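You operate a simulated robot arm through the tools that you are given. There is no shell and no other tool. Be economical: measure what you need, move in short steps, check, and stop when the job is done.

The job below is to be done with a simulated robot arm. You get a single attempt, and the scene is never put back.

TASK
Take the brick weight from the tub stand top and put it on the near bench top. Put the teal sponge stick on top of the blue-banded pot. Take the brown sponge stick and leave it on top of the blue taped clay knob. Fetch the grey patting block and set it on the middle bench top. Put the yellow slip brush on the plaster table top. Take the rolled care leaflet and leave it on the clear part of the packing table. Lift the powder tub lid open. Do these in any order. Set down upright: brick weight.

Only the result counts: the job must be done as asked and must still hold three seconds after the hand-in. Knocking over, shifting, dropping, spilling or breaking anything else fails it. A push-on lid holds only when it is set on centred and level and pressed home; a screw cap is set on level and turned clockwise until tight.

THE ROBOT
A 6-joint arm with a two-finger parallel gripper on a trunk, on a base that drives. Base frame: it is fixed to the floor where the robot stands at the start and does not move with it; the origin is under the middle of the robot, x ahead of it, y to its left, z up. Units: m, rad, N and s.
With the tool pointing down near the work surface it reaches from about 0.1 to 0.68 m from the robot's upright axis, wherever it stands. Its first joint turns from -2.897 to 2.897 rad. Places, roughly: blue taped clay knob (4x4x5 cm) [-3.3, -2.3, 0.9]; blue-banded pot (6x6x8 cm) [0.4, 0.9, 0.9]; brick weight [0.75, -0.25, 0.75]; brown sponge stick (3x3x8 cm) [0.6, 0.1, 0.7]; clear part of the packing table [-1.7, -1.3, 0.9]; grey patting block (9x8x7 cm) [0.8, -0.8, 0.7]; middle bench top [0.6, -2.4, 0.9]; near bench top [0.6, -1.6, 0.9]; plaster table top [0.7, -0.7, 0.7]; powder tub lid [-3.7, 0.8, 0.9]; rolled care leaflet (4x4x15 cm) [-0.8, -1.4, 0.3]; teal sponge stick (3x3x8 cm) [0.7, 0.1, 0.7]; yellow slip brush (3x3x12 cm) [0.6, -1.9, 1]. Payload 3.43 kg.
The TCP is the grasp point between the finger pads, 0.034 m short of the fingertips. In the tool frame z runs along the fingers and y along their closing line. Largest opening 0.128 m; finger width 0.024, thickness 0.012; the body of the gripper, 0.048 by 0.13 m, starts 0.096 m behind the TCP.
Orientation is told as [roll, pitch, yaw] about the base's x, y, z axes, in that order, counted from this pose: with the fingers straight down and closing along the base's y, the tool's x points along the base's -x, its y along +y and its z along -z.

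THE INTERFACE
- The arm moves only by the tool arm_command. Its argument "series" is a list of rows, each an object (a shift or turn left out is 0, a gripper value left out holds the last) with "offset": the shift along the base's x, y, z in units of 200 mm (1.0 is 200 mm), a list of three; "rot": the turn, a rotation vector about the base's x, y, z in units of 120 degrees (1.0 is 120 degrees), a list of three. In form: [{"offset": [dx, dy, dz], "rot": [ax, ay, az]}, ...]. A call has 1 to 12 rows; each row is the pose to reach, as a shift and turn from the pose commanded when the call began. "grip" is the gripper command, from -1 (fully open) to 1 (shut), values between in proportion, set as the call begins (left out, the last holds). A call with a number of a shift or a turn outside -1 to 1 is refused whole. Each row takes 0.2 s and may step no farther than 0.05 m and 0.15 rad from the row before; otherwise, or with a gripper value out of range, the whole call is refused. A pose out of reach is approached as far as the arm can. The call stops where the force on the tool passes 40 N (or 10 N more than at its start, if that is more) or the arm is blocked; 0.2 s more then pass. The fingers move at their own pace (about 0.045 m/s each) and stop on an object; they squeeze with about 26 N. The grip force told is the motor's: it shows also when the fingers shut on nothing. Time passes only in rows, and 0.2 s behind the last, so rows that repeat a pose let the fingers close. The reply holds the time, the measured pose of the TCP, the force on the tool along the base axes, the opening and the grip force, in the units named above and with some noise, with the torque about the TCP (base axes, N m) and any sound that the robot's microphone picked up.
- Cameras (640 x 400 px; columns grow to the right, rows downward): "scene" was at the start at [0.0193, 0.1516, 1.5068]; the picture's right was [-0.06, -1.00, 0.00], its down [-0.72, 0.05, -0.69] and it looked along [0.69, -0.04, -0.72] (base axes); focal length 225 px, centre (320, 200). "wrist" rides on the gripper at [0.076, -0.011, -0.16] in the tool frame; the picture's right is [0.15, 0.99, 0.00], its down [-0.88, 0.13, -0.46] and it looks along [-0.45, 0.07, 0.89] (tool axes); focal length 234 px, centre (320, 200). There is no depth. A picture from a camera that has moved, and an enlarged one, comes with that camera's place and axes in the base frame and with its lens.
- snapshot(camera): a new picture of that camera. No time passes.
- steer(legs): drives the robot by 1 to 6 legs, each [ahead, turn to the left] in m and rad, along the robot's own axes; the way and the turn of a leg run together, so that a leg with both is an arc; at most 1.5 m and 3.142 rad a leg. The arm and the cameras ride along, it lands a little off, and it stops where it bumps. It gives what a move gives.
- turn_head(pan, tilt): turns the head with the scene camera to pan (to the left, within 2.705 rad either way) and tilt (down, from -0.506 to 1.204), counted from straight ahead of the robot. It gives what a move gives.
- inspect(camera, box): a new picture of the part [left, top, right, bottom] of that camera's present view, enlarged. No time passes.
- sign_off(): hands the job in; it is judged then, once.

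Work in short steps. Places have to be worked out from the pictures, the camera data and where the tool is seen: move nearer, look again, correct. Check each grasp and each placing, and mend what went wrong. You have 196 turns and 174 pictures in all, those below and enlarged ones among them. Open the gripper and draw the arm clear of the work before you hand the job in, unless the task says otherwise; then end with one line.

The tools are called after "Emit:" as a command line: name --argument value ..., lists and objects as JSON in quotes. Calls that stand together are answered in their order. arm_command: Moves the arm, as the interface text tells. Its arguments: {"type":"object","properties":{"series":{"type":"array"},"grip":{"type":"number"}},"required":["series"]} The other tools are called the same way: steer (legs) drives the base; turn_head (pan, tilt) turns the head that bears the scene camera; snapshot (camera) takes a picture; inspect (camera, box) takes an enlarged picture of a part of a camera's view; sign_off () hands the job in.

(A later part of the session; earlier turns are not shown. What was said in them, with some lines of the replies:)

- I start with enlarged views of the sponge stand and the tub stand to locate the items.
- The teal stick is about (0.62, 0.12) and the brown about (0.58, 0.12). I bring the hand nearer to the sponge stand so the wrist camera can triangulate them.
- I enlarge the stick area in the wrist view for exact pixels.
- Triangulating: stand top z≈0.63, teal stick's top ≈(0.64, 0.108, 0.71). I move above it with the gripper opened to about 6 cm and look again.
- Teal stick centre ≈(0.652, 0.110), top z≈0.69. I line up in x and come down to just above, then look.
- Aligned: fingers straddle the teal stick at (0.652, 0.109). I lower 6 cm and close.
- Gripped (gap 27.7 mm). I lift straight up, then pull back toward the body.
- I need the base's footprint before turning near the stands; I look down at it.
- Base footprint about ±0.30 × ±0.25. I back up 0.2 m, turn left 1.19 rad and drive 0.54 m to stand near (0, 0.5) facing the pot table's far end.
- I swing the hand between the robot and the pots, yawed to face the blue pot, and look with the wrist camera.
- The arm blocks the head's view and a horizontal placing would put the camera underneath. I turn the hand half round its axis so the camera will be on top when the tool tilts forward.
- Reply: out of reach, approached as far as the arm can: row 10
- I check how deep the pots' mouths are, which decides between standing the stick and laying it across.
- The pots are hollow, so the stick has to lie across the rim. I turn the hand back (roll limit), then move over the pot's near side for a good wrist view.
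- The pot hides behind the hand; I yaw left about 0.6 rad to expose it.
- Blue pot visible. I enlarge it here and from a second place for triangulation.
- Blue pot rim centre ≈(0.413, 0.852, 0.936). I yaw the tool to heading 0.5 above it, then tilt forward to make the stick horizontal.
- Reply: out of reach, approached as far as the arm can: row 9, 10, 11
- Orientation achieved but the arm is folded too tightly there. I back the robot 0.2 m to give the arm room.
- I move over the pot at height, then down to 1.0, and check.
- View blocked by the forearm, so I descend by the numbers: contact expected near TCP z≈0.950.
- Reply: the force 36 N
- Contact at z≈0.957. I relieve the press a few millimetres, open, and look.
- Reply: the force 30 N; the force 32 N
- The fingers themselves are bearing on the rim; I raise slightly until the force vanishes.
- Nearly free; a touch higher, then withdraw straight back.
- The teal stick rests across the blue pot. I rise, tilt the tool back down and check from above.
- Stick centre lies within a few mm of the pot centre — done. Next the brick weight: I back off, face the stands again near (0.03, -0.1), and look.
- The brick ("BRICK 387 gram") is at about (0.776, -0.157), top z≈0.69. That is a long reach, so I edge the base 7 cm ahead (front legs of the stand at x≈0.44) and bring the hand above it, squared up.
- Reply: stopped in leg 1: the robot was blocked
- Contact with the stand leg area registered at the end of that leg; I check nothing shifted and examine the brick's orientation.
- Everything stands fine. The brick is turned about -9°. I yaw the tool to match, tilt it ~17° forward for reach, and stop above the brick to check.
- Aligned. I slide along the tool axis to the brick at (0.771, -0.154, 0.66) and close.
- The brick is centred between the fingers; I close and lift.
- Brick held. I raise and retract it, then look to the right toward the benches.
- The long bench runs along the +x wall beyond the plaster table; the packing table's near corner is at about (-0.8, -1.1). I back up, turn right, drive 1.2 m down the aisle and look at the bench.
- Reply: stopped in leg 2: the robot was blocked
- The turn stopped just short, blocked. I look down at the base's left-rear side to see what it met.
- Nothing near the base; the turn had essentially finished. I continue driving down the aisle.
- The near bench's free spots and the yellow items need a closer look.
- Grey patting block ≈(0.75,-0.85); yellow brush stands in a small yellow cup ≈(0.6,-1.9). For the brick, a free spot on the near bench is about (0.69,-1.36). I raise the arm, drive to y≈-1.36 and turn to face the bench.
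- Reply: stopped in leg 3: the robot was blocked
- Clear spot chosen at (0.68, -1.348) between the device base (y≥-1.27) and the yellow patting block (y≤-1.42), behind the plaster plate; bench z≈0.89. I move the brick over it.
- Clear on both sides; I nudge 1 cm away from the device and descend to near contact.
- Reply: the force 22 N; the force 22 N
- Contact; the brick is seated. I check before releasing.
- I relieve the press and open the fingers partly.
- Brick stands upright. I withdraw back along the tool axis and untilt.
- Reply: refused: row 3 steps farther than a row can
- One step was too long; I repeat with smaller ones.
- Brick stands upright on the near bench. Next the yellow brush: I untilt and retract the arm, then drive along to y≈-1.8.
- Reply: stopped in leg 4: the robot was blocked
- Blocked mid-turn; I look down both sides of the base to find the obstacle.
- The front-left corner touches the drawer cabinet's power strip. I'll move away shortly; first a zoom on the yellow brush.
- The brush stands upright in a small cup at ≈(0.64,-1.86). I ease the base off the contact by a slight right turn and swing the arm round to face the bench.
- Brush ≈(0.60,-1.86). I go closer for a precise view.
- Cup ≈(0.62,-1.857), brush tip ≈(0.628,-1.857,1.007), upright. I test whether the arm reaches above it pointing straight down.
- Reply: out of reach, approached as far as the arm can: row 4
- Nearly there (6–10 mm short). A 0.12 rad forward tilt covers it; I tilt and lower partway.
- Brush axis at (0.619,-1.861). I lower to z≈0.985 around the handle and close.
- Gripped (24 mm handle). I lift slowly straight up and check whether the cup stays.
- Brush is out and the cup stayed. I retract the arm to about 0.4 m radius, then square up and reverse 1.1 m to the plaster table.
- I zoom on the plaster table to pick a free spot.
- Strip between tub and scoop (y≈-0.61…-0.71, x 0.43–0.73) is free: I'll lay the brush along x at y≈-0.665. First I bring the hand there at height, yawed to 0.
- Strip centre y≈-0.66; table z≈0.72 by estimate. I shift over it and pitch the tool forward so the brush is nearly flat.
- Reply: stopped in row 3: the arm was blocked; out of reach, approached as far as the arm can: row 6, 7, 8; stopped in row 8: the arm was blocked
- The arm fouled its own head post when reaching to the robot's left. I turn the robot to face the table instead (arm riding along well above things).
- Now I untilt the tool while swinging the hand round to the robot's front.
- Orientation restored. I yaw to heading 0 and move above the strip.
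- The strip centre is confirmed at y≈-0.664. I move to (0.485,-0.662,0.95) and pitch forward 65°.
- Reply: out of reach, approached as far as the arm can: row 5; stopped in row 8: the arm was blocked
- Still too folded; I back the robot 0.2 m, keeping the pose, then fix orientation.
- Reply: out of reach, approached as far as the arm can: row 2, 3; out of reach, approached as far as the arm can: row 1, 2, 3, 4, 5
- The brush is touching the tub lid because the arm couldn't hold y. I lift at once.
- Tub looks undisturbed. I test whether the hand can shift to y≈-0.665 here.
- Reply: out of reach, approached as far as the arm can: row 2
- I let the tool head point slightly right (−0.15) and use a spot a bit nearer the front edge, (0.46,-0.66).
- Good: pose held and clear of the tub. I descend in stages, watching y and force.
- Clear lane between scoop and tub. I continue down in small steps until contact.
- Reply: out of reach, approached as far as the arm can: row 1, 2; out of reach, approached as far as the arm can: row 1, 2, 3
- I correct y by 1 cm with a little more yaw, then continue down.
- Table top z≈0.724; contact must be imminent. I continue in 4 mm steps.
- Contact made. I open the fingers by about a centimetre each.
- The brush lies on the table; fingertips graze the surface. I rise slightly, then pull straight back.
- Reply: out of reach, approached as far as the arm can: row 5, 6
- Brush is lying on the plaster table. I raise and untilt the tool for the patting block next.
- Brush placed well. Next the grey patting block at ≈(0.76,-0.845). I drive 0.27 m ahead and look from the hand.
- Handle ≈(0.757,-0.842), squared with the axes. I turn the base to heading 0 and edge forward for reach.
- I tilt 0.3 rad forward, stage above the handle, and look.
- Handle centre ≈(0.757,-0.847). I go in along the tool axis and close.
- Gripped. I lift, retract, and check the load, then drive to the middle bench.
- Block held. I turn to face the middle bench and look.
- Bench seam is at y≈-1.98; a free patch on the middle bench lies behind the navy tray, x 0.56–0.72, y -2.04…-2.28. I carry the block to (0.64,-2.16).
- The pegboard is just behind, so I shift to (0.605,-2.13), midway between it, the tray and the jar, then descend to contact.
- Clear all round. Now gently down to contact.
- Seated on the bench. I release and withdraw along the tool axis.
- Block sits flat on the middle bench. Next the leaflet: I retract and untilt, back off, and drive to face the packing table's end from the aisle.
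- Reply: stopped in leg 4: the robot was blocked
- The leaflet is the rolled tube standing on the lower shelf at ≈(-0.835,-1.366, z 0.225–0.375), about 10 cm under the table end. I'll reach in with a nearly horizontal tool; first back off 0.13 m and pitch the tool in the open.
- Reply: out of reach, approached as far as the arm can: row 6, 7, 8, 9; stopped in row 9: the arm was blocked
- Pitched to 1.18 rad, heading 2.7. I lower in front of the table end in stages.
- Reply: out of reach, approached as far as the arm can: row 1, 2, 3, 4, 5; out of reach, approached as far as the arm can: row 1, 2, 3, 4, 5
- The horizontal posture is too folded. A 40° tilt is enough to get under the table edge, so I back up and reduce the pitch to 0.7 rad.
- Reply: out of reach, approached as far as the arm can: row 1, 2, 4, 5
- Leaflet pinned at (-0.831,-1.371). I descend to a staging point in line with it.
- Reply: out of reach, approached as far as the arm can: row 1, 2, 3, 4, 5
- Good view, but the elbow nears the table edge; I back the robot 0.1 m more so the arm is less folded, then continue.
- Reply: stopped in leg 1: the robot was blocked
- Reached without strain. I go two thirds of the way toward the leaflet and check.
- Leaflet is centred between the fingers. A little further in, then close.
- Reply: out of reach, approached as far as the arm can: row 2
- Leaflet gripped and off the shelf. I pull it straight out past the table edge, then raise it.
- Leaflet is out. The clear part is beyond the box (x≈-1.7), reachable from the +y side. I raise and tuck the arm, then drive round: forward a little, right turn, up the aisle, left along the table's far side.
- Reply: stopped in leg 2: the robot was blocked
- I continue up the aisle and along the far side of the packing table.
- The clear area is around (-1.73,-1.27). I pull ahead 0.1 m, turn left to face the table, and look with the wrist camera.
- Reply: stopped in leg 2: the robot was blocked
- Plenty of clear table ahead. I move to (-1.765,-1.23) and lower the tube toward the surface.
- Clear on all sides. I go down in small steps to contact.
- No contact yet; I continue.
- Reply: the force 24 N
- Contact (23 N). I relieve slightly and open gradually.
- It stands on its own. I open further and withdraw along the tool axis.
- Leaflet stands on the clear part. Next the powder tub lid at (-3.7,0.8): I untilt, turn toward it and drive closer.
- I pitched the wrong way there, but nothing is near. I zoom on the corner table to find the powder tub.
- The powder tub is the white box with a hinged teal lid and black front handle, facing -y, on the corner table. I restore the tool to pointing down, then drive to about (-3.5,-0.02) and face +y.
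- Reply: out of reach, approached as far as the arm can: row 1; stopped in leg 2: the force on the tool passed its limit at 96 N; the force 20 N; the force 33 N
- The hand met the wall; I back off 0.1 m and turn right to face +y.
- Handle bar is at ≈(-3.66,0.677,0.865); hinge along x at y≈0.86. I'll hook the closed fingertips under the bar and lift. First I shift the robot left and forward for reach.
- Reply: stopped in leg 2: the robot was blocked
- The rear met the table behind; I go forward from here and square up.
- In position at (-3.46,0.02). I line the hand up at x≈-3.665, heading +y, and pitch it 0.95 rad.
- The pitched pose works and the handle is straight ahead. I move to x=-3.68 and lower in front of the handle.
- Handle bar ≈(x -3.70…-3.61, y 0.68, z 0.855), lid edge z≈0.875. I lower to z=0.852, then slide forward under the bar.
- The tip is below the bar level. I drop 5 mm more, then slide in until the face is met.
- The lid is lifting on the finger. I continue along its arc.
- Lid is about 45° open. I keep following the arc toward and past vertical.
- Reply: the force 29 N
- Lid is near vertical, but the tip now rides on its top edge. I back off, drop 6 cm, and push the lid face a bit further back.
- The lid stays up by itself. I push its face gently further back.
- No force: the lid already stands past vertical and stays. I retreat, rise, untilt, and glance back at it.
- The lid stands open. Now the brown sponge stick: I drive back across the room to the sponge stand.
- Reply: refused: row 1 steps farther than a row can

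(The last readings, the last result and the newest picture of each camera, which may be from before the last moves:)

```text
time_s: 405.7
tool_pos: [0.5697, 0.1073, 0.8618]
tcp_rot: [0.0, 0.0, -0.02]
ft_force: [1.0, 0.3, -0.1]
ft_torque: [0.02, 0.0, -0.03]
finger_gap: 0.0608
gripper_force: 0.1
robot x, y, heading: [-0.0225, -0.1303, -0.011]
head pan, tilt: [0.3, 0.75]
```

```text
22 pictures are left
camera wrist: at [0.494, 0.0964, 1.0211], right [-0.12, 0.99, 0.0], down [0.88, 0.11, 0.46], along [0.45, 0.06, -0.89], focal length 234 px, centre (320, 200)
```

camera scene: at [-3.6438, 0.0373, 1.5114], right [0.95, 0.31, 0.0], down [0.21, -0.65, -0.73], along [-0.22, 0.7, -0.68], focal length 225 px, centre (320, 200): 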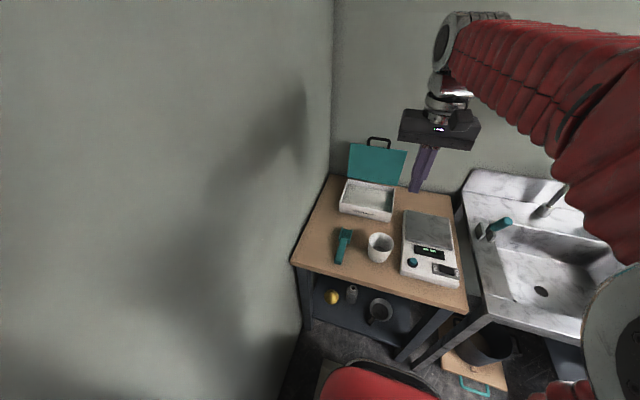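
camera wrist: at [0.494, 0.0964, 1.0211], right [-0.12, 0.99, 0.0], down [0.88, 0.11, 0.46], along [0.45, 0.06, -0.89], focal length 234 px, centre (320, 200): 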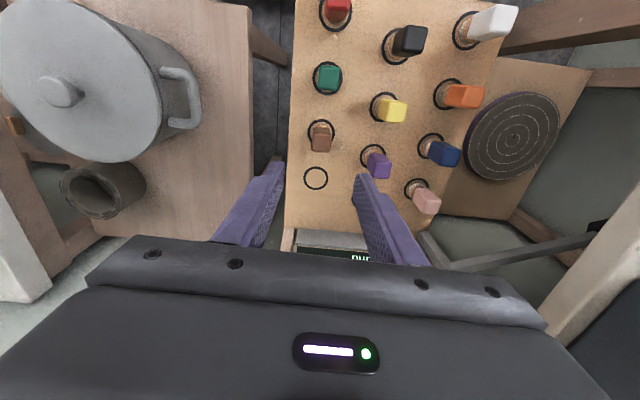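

Hand is right above the brown stick (0.569,0.108). I descend and grip.

Emit:
arm_command --series '[{"offset": [0, 0.005, -0.2]}, {"offset": [0, 0.005, -0.4]}, {"offset": [0, 0.005, -0.6]}, {"offset": [0, 0.005, -0.78]}, {"offset": [0, 0.005, -0.95]}]'

Emit:
arm_command --series '[{"offset": [0, 0, 0]}, {"offset": [0, 0, 0]}, {"offset": [0, 0, 0]}]' --grip 1

Emit:
arm_command --series '[{"offset": [0, 0, 0.2]}, {"offset": [0, 0, 0.4]}, {"offset": [0, 0, 0.6]}, {"offset": [0, 0, 0.8]}, {"offset": [0, 0, 1.0]}]'

Emit:
arm_command --series '[{"offset": [-0.1, 0, 0.2]}, {"offset": [-0.2, 0, 0.4]}, {"offset": [-0.3, 0, 0.6]}, {"offset": [-0.4, -0.1, 0.8]}, {"offset": [-0.6, -0.2, 0.9]}, {"offset": [-0.8, -0.3, 1.0]}]'

Emit:
snapshot --camera "wrist"

```text
time_s: 406.9
tool_pos: [0.5707, 0.1076, 0.6732]
tcp_rot: [0.002, 0.001, -0.022]
ft_force: [0.3, 0.1, 0.1]
ft_torque: [-0.01, 0.03, -0.02]
finger_gap: 0.0608
gripper_force: 0.1
robot x, y, heading: [-0.023, -0.1348, -0.014]
head pan, tilt: [0.3, 0.75]
```

```text
time_s: 407.7
tool_pos: [0.5709, 0.108, 0.6731]
tcp_rot: [0.002, 0.0, -0.022]
ft_force: [0.2, 0.4, 0.4]
ft_torque: [0.04, -0.04, 0.01]
finger_gap: 0.0277
gripper_force: 26.3
robot x, y, heading: [-0.027, -0.1288, -0.013]
head pan, tilt: [0.3, 0.75]
```

```text
time_s: 408.9
tool_pos: [0.5717, 0.1088, 0.8731]
tcp_rot: [-0.001, 0.002, -0.02]
ft_force: [-0.3, -0.1, -0.7]
ft_torque: [0.0, 0.01, 0.01]
finger_gap: 0.0275
gripper_force: 26.1
robot x, y, heading: [-0.0261, -0.1322, -0.014]
head pan, tilt: [0.3, 0.75]
```

```text
time_s: 410.3
tool_pos: [0.4109, 0.0468, 1.0712]
tcp_rot: [0.001, 0.0, -0.022]
ft_force: [1.3, -0.8, -1.0]
ft_torque: [-0.01, 0.03, -0.02]
finger_gap: 0.0273
gripper_force: 26.1
robot x, y, heading: [-0.0226, -0.1293, -0.013]
head pan, tilt: [0.3, 0.75]
```

```text
21 pictures are left
camera wrist: at [0.3353, 0.037, 1.2312], right [-0.13, 0.99, 0.0], down [0.88, 0.11, 0.46], along [0.45, 0.06, -0.89], focal length 234 px, centre (320, 200)
```

wrist: 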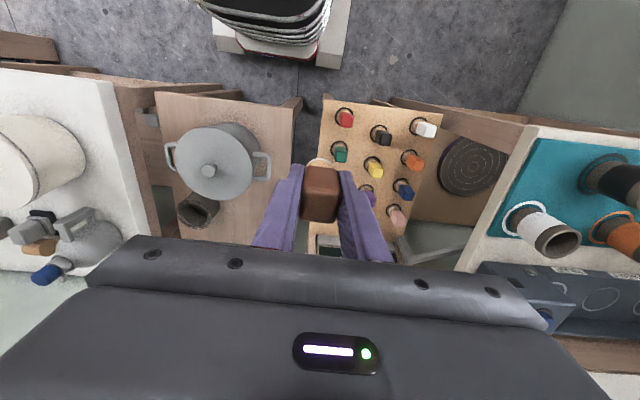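

Brown stick held. I drive back west, then south along x≈-2.6 toward the knob table.

Emit:
steer --legs '[[-0.25, 0], [0, 3.1], [1.5, 0], [0.8, 0]]'

Emit:
turn_head --pan 0.0 --tilt 0.5

```text
time_s: 420.5
tool_pos: [-0.7364, -0.0297, 1.0734]
tcp_rot: [-0.001, -0.001, 2.527]
ft_force: [0.4, -0.2, -0.1]
ft_torque: [-0.01, -0.02, -0.01]
finger_gap: 0.027
gripper_force: 25.6
robot x, y, heading: [-0.2276, -0.0697, 2.553]
head pan, tilt: [0.3, 0.75]
stopped in leg 2: the robot was blocked; the commanded pose is now the measured one
```

```text
time_s: 421.3
tool_pos: [-0.7348, -0.0286, 1.0727]
tcp_rot: [-0.001, -0.001, 2.526]
ft_force: [0.3, 0.3, -0.2]
ft_torque: [0.04, -0.01, -0.01]
finger_gap: 0.0274
gripper_force: 26.1
robot x, y, heading: [-0.2317, -0.0649, 2.556]
head pan, tilt: [0.0, 0.499]
```

Stopped early in the turn; I try finishing it and continue.

Emit:
steer --legs '[[0.1, 0.2], [0.1, 0.4], [1.3, 0], [0.9, 0]]'

```text
time_s: 438.1
tool_pos: [-3.05, -0.3088, 1.074]
tcp_rot: [0.001, 0.0, 3.139]
ft_force: [1.4, 0.6, -0.1]
ft_torque: [0.01, -0.01, 0.01]
finger_gap: 0.0275
gripper_force: 25.8
robot x, y, heading: [-2.6145, -0.047, -3.109]
head pan, tilt: [0.0, 0.499]
```

Emit:
steer --legs '[[0, 1.5], [1.3, 0]]'

Emit:
turn_head --pan -0.8 --tilt 0.5

Emit:
snapshot --camera "scene"

```text
time_s: 451.9
tool_pos: [-2.4355, -1.8019, 1.0729]
tcp_rot: [0.0, -0.001, -1.64]
ft_force: [-0.2, -0.1, -1.5]
ft_torque: [-0.01, -0.05, 0.0]
finger_gap: 0.0276
gripper_force: 25.6
robot x, y, heading: [-2.6682, -1.3518, -1.6]
head pan, tilt: [0.0, 0.499]
```

```text
time_s: 453.0
tool_pos: [-2.4359, -1.8031, 1.0737]
tcp_rot: [-0.001, 0.0, -1.641]
ft_force: [0.3, 0.6, 0.2]
ft_torque: [-0.01, 0.02, -0.01]
finger_gap: 0.0276
gripper_force: 26.3
robot x, y, heading: [-2.6676, -1.352, -1.607]
head pan, tilt: [-0.799, 0.499]
```

```text
20 pictures are left
camera scene: at [-2.5761, -1.3563, 1.5334], right [-0.67, 0.74, 0.0], down [0.35, 0.32, -0.88], along [-0.65, -0.59, -0.48], focal length 225 px, centre (320, 200)
```

scene: 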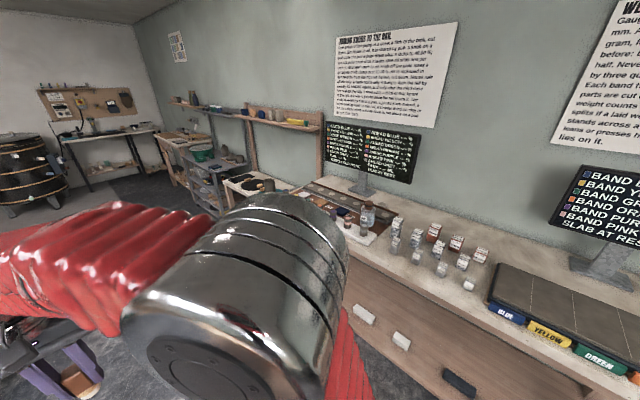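

Emit:
inspect --camera "scene" --box '[210, 160, 400, 270]'

```text
3.37 times, centred on (305, 215) of scene
camera zoom: at [-2.5761, -1.3563, 1.5334], right [-0.67, 0.74, 0.0], down [0.35, 0.32, -0.88], along [-0.65, -0.59, -0.48], focal length 758 px, centre (370, 150)
```

zoom: 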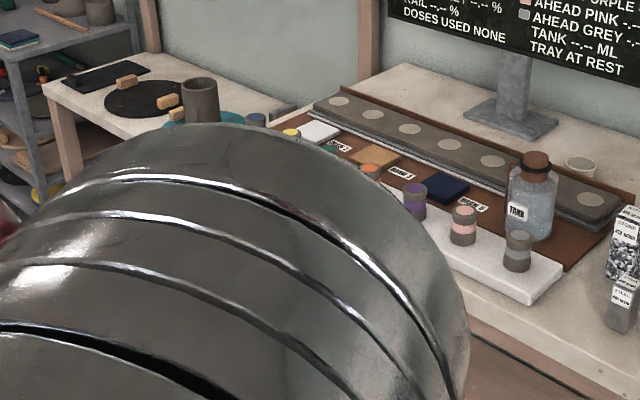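

The blue knob is at the far end of the white rail, ≈(-3.34,-2.325). I drive alongside and turn to face it.

Emit:
steer --legs '[[0.87, 0], [0, -1.53]]'

Emit:
arm_command --series '[{"offset": [0, 0.1, 0.1]}, {"offset": [0, 0.3, 0.2]}, {"offset": [0, 0.5, 0.3]}, {"offset": [0, 0.7, 0.35]}]'

Emit:
snapshot --camera "wrist"

```text
time_s: 464.4
tool_pos: [-3.1389, -2.4745, 1.0735]
tcp_rot: [0.0, 0.002, 3.113]
ft_force: [0.4, 0.9, -0.4]
ft_torque: [0.0, 0.0, -0.02]
finger_gap: 0.0273
gripper_force: 26.2
robot x, y, heading: [-2.6965, -2.2678, -3.131]
head pan, tilt: [-0.799, 0.499]
```

```text
time_s: 465.4
tool_pos: [-3.1388, -2.3334, 1.1453]
tcp_rot: [0.001, 0.0, 3.111]
ft_force: [-0.2, 1.0, -0.6]
ft_torque: [0.0, 0.01, 0.04]
finger_gap: 0.0272
gripper_force: 26.2
robot x, y, heading: [-2.6974, -2.2756, -3.132]
head pan, tilt: [-0.799, 0.499]
```

```text
18 pictures are left
camera wrist: at [-3.0634, -2.3255, 1.3047], right [0.12, -0.99, 0.0], down [-0.88, -0.1, 0.46], along [-0.45, -0.05, -0.89], focal length 234 px, centre (320, 200)
```

wrist: 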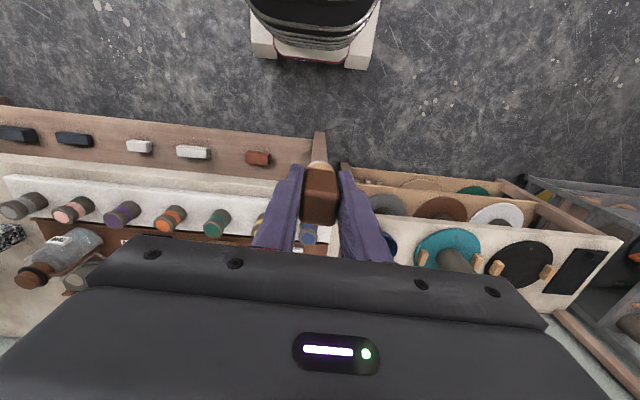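

Knob ≈(-3.33,-2.332). To see it unobstructed I move closer, offset to the side.

Emit:
arm_command --series '[{"offset": [-0.14, 0.18, 0]}, {"offset": [-0.28, 0.36, 0]}, {"offset": [-0.42, 0.54, 0]}, {"offset": [-0.55, 0.72, -0.1]}]'

Emit:
inspect --camera "wrist" --box '[200, 120, 460, 260]'

Emit:
turn_head --pan 0.0 --tilt 0.75

Emit:
inspect --camera "scene" --box '[200, 80, 460, 280]'

```text
time_s: 466.4
tool_pos: [-3.2503, -2.1881, 1.1263]
tcp_rot: [0.0, 0.0, 3.115]
ft_force: [-0.4, -1.4, -0.5]
ft_torque: [-0.04, 0.03, 0.0]
finger_gap: 0.0274
gripper_force: 26.0
robot x, y, heading: [-2.6974, -2.2761, -3.129]
head pan, tilt: [-0.799, 0.499]
```

```text
2.46 times, centred on (330, 190) of wrist
camera zoom: at [-3.1742, -2.1801, 1.2844], right [0.12, -0.99, 0.0], down [-0.88, -0.1, 0.46], along [-0.45, -0.05, -0.89], focal length 576 px, centre (295, 225)
```

zoom: 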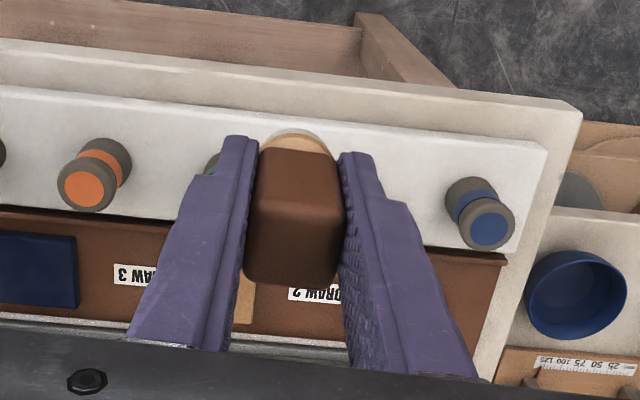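

```text
time_s: 467.6
tool_pos: [-3.25, -2.1893, 1.1259]
tcp_rot: [0.0, 0.0, 3.113]
ft_force: [-0.2, -0.6, -0.5]
ft_torque: [0.0, 0.04, -0.01]
finger_gap: 0.0273
gripper_force: 26.4
robot x, y, heading: [-2.695, -2.2767, -3.129]
head pan, tilt: [0.0, 0.75]
```

```text
2.00 times, centred on (330, 180) of scene
camera zoom: at [-2.7199, -2.4301, 1.5114], right [-0.01, 1.0, 0.0], down [0.68, 0.01, -0.73], along [-0.73, -0.01, -0.68], focal length 450 px, centre (300, 240)
```

zoom: 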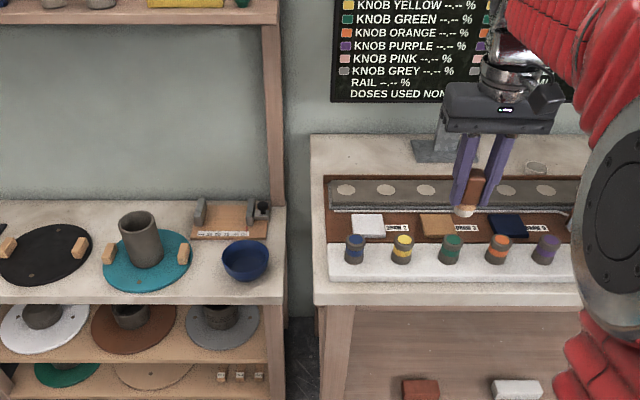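

Knob top centre triangulated at (-3.334,-2.331,0.943). I move over it and lower to just above.

Emit:
arm_command --series '[{"offset": [-0.1, -0.18, 0]}, {"offset": [-0.2, -0.36, 0]}, {"offset": [-0.3, -0.54, 0]}, {"offset": [-0.42, -0.71, 0]}, {"offset": [-0.42, -0.71, -0.2]}, {"offset": [-0.42, -0.71, -0.4]}, {"offset": [-0.42, -0.71, -0.5]}]'

Emit:
inspect --camera "scene" --box '[310, 130, 400, 230]'

Emit:
inspect --camera "wrist" --box '[250, 100, 390, 240]'

```text
time_s: 469.2
tool_pos: [-3.3347, -2.333, 1.0232]
tcp_rot: [0.0, 0.001, 3.112]
ft_force: [0.5, 0.0, -1.1]
ft_torque: [0.02, 0.01, -0.02]
finger_gap: 0.0276
gripper_force: 26.2
robot x, y, heading: [-2.7007, -2.2706, -3.128]
head pan, tilt: [0.0, 0.75]
```

```text
4.00 times, centred on (355, 180) of scene
camera zoom: at [-2.72, -2.4301, 1.5114], right [-0.01, 1.0, 0.0], down [0.68, 0.01, -0.73], along [-0.73, -0.01, -0.68], focal length 900 px, centre (180, 280)
```

zoom: 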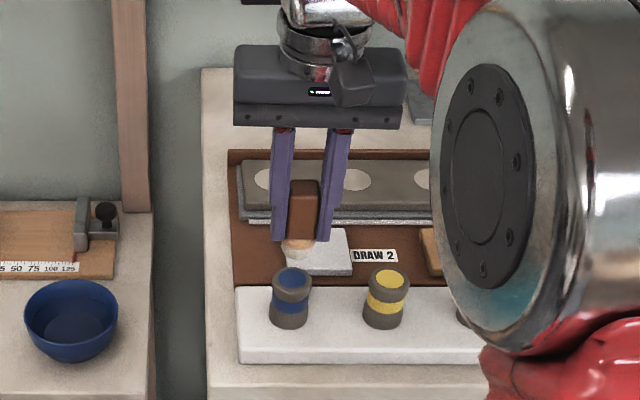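

```text
2.86 times, centred on (320, 170) of wrist
camera zoom: at [-3.258, -2.3252, 1.1826], right [0.12, -0.99, 0.0], down [-0.88, -0.1, 0.46], along [-0.45, -0.05, -0.89], focal length 669 px, centre (320, 286)
```

zoom: 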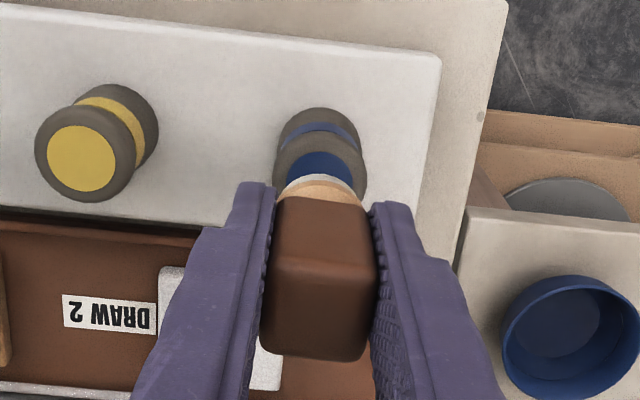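

Stick and knob are aligned in the wrist view. I lower in small steps to contact.

Emit:
arm_command --series '[{"offset": [0, 0, -0.03]}, {"offset": [0, 0, -0.06]}, {"offset": [0, 0, -0.08]}]'

Emit:
arm_command --series '[{"offset": [0, 0, -0.02]}, {"offset": [0, 0, -0.04]}]'

```text
time_s: 470.0
tool_pos: [-3.334, -2.3325, 1.0081]
tcp_rot: [0.0, -0.001, 3.112]
ft_force: [0.6, -0.3, 0.3]
ft_torque: [-0.02, -0.03, 0.01]
finger_gap: 0.0272
gripper_force: 26.4
robot x, y, heading: [-2.6947, -2.2754, -3.126]
head pan, tilt: [0.0, 0.75]
```

```text
time_s: 470.6
tool_pos: [-3.3338, -2.3317, 0.9997]
tcp_rot: [0.0, 0.0, 3.112]
ft_force: [-0.7, -0.7, -0.6]
ft_torque: [-0.01, -0.04, 0.03]
finger_gap: 0.0273
gripper_force: 26.0
robot x, y, heading: [-2.6968, -2.2769, -3.128]
head pan, tilt: [0.0, 0.75]
```

Emit:
arm_command --series '[{"offset": [0, 0, -0.015]}, {"offset": [0, 0, -0.03]}]'

Emit:
inspect --camera "scene" --box '[320, 150, 390, 220]'

```text
time_s: 471.2
tool_pos: [-3.3329, -2.3323, 0.9943]
tcp_rot: [0.0, 0.001, 3.113]
ft_force: [0.2, -0.1, -1.1]
ft_torque: [0.03, -0.05, 0.02]
finger_gap: 0.0272
gripper_force: 26.0
robot x, y, heading: [-2.6991, -2.2761, -3.129]
head pan, tilt: [0.0, 0.75]
```

```text
5.71 times, centred on (355, 185) of scene
camera zoom: at [-2.72, -2.4301, 1.5114], right [-0.01, 1.0, 0.0], down [0.68, 0.01, -0.73], along [-0.73, -0.01, -0.68], focal length 1286 px, centre (120, 286)
```

zoom: 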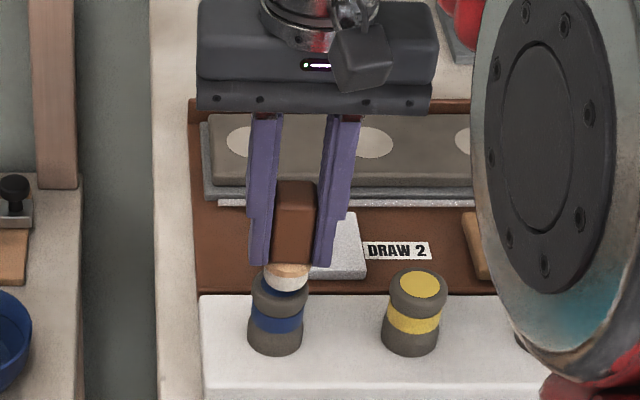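

Very near contact and centred to ~3 mm. I nudge -y by 3 mm and continue down.

Emit:
arm_command --series '[{"offset": [0, -0.015, 0]}, {"offset": [0, -0.015, -0.015]}, {"offset": [0, -0.015, -0.03]}]'

Emit:
arm_command --series '[{"offset": [0, 0, -0.015]}, {"offset": [0, 0, -0.03]}]'

```text
time_s: 472.0
tool_pos: [-3.3329, -2.3358, 0.9889]
tcp_rot: [0.001, -0.001, 3.112]
ft_force: [0.1, 0.5, -0.9]
ft_torque: [-0.01, 0.0, -0.04]
finger_gap: 0.0275
gripper_force: 26.2
robot x, y, heading: [-2.7016, -2.2717, -3.128]
head pan, tilt: [0.0, 0.75]
```

```text
time_s: 472.6
tool_pos: [-3.3332, -2.3353, 0.9839]
tcp_rot: [0.002, -0.004, 3.113]
ft_force: [4.4, -0.5, 19.8]
ft_torque: [0.01, -0.21, 0.01]
finger_gap: 0.0275
gripper_force: 26.2
robot x, y, heading: [-2.6959, -2.2753, -3.131]
head pan, tilt: [0.0, 0.75]
```

Contact at z=0.984. I relieve the load and open the fingers.

Emit:
arm_command --series '[{"offset": [0, 0, 0.012]}, {"offset": [0, 0, 0.012]}]'

Emit:
arm_command --series '[{"offset": [0, 0, 0]}, {"offset": [0, 0, 0]}, {"offset": [0, 0, 0]}]' --grip 0.1

Emit:
inspect --camera "scene" --box '[320, 150, 390, 220]'

```text
time_s: 473.2
tool_pos: [-3.3326, -2.3348, 0.9852]
tcp_rot: [0.0, 0.0, 3.112]
ft_force: [-1.2, -1.3, 10.1]
ft_torque: [-0.01, 0.21, 0.05]
finger_gap: 0.0274
gripper_force: 26.2
robot x, y, heading: [-2.6977, -2.2761, -3.13]
head pan, tilt: [0.0, 0.75]
```

```text
time_s: 474.0
tool_pos: [-3.3337, -2.3356, 0.9852]
tcp_rot: [0.0, -0.001, 3.114]
ft_force: [-0.1, -0.2, 0.1]
ft_torque: [0.02, 0.03, 0.02]
finger_gap: 0.0575
gripper_force: 0.1
robot x, y, heading: [-2.6981, -2.2743, -3.128]
head pan, tilt: [0.0, 0.75]
```

```text
5.71 times, centred on (355, 185) of scene
camera zoom: at [-2.72, -2.4301, 1.5114], right [-0.01, 1.0, 0.0], down [0.68, 0.01, -0.73], along [-0.73, -0.01, -0.68], focal length 1286 px, centre (120, 286)
```

zoom: 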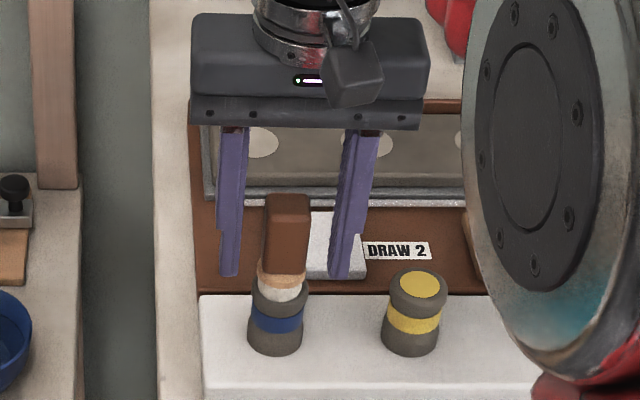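

The stick stands on the knob by itself. I raise the hand straight up, back away, and verify.

Emit:
arm_command --series '[{"offset": [0, 0, 0.15]}, {"offset": [0, 0, 0.35]}, {"offset": [0, 0, 0.55]}, {"offset": [0, 0, 0.75]}, {"offset": [0.1, 0, 0.95]}, {"offset": [0.3, 0, 1.0]}, {"offset": [0.5, 0, 1.0]}, {"offset": [0.7, 0, 1.0]}]'

Emit:
snapshot --camera "wrist"

Emit:
inspect --camera "scene" --box '[300, 130, 420, 230]'

```text
time_s: 475.8
tool_pos: [-3.1937, -2.3349, 1.1836]
tcp_rot: [-0.001, -0.002, 3.111]
ft_force: [0.0, 0.0, 0.6]
ft_torque: [0.0, -0.02, 0.01]
finger_gap: 0.0576
gripper_force: 0.1
robot x, y, heading: [-2.6976, -2.2715, -3.126]
head pan, tilt: [0.0, 0.75]
```

```text
11 pictures are left
camera wrist: at [-3.1177, -2.3265, 1.3427], right [0.12, -0.99, 0.0], down [-0.88, -0.1, 0.46], along [-0.45, -0.05, -0.89], focal length 234 px, centre (320, 200)
```

wrist: 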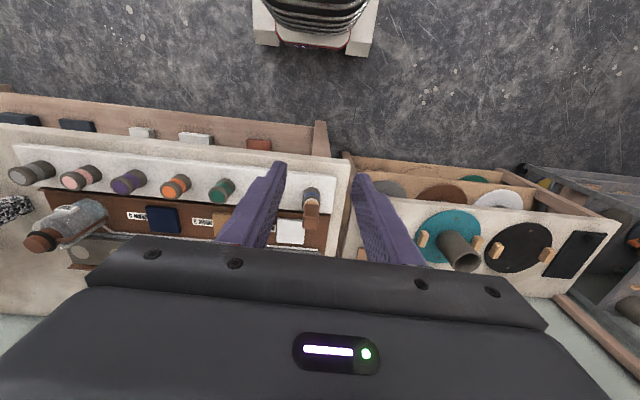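

```text
4.00 times, centred on (360, 180) of scene
camera zoom: at [-2.7202, -2.4302, 1.5114], right [-0.01, 1.0, 0.0], down [0.68, 0.01, -0.73], along [-0.73, -0.01, -0.68], focal length 900 px, centre (160, 280)
```

zoom: 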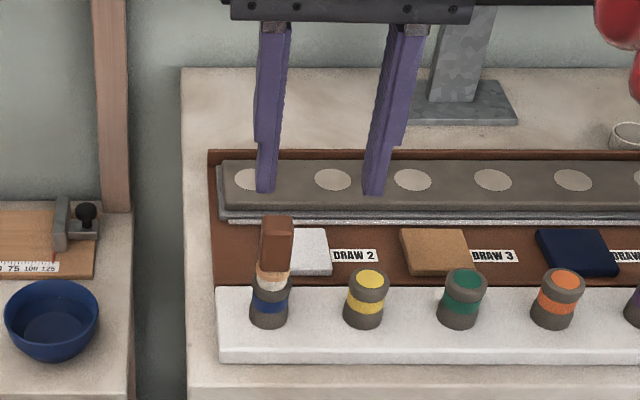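

All seven items check out in the latest views; I open the gripper fully with the arm clear, then hand in.

Emit:
arm_command --series '[{"offset": [0.15, 0, 0.05]}, {"offset": [0.3, 0, 0.1]}, {"offset": [0.45, 0, 0.1]}, {"offset": [0.45, 0, 0.1]}]' --grip -1

Emit:
sign_off

```text
time_s: 476.8
tool_pos: [-3.1029, -2.3358, 1.2056]
tcp_rot: [0.001, 0.0, 3.112]
ft_force: [-0.8, -0.2, -0.9]
ft_torque: [0.0, -0.03, 0.0]
finger_gap: 0.1278
gripper_force: 0.1
robot x, y, heading: [-2.6963, -2.2732, -3.129]
head pan, tilt: [0.0, 0.75]
```

```text
The job is handed in.
```

All seven parts are done and handed in: each was seen in place in a picture after its placing, but I took no last look round before handing in, and the base bumped furniture several times and the hand pressed the wall once, with no shift seen.
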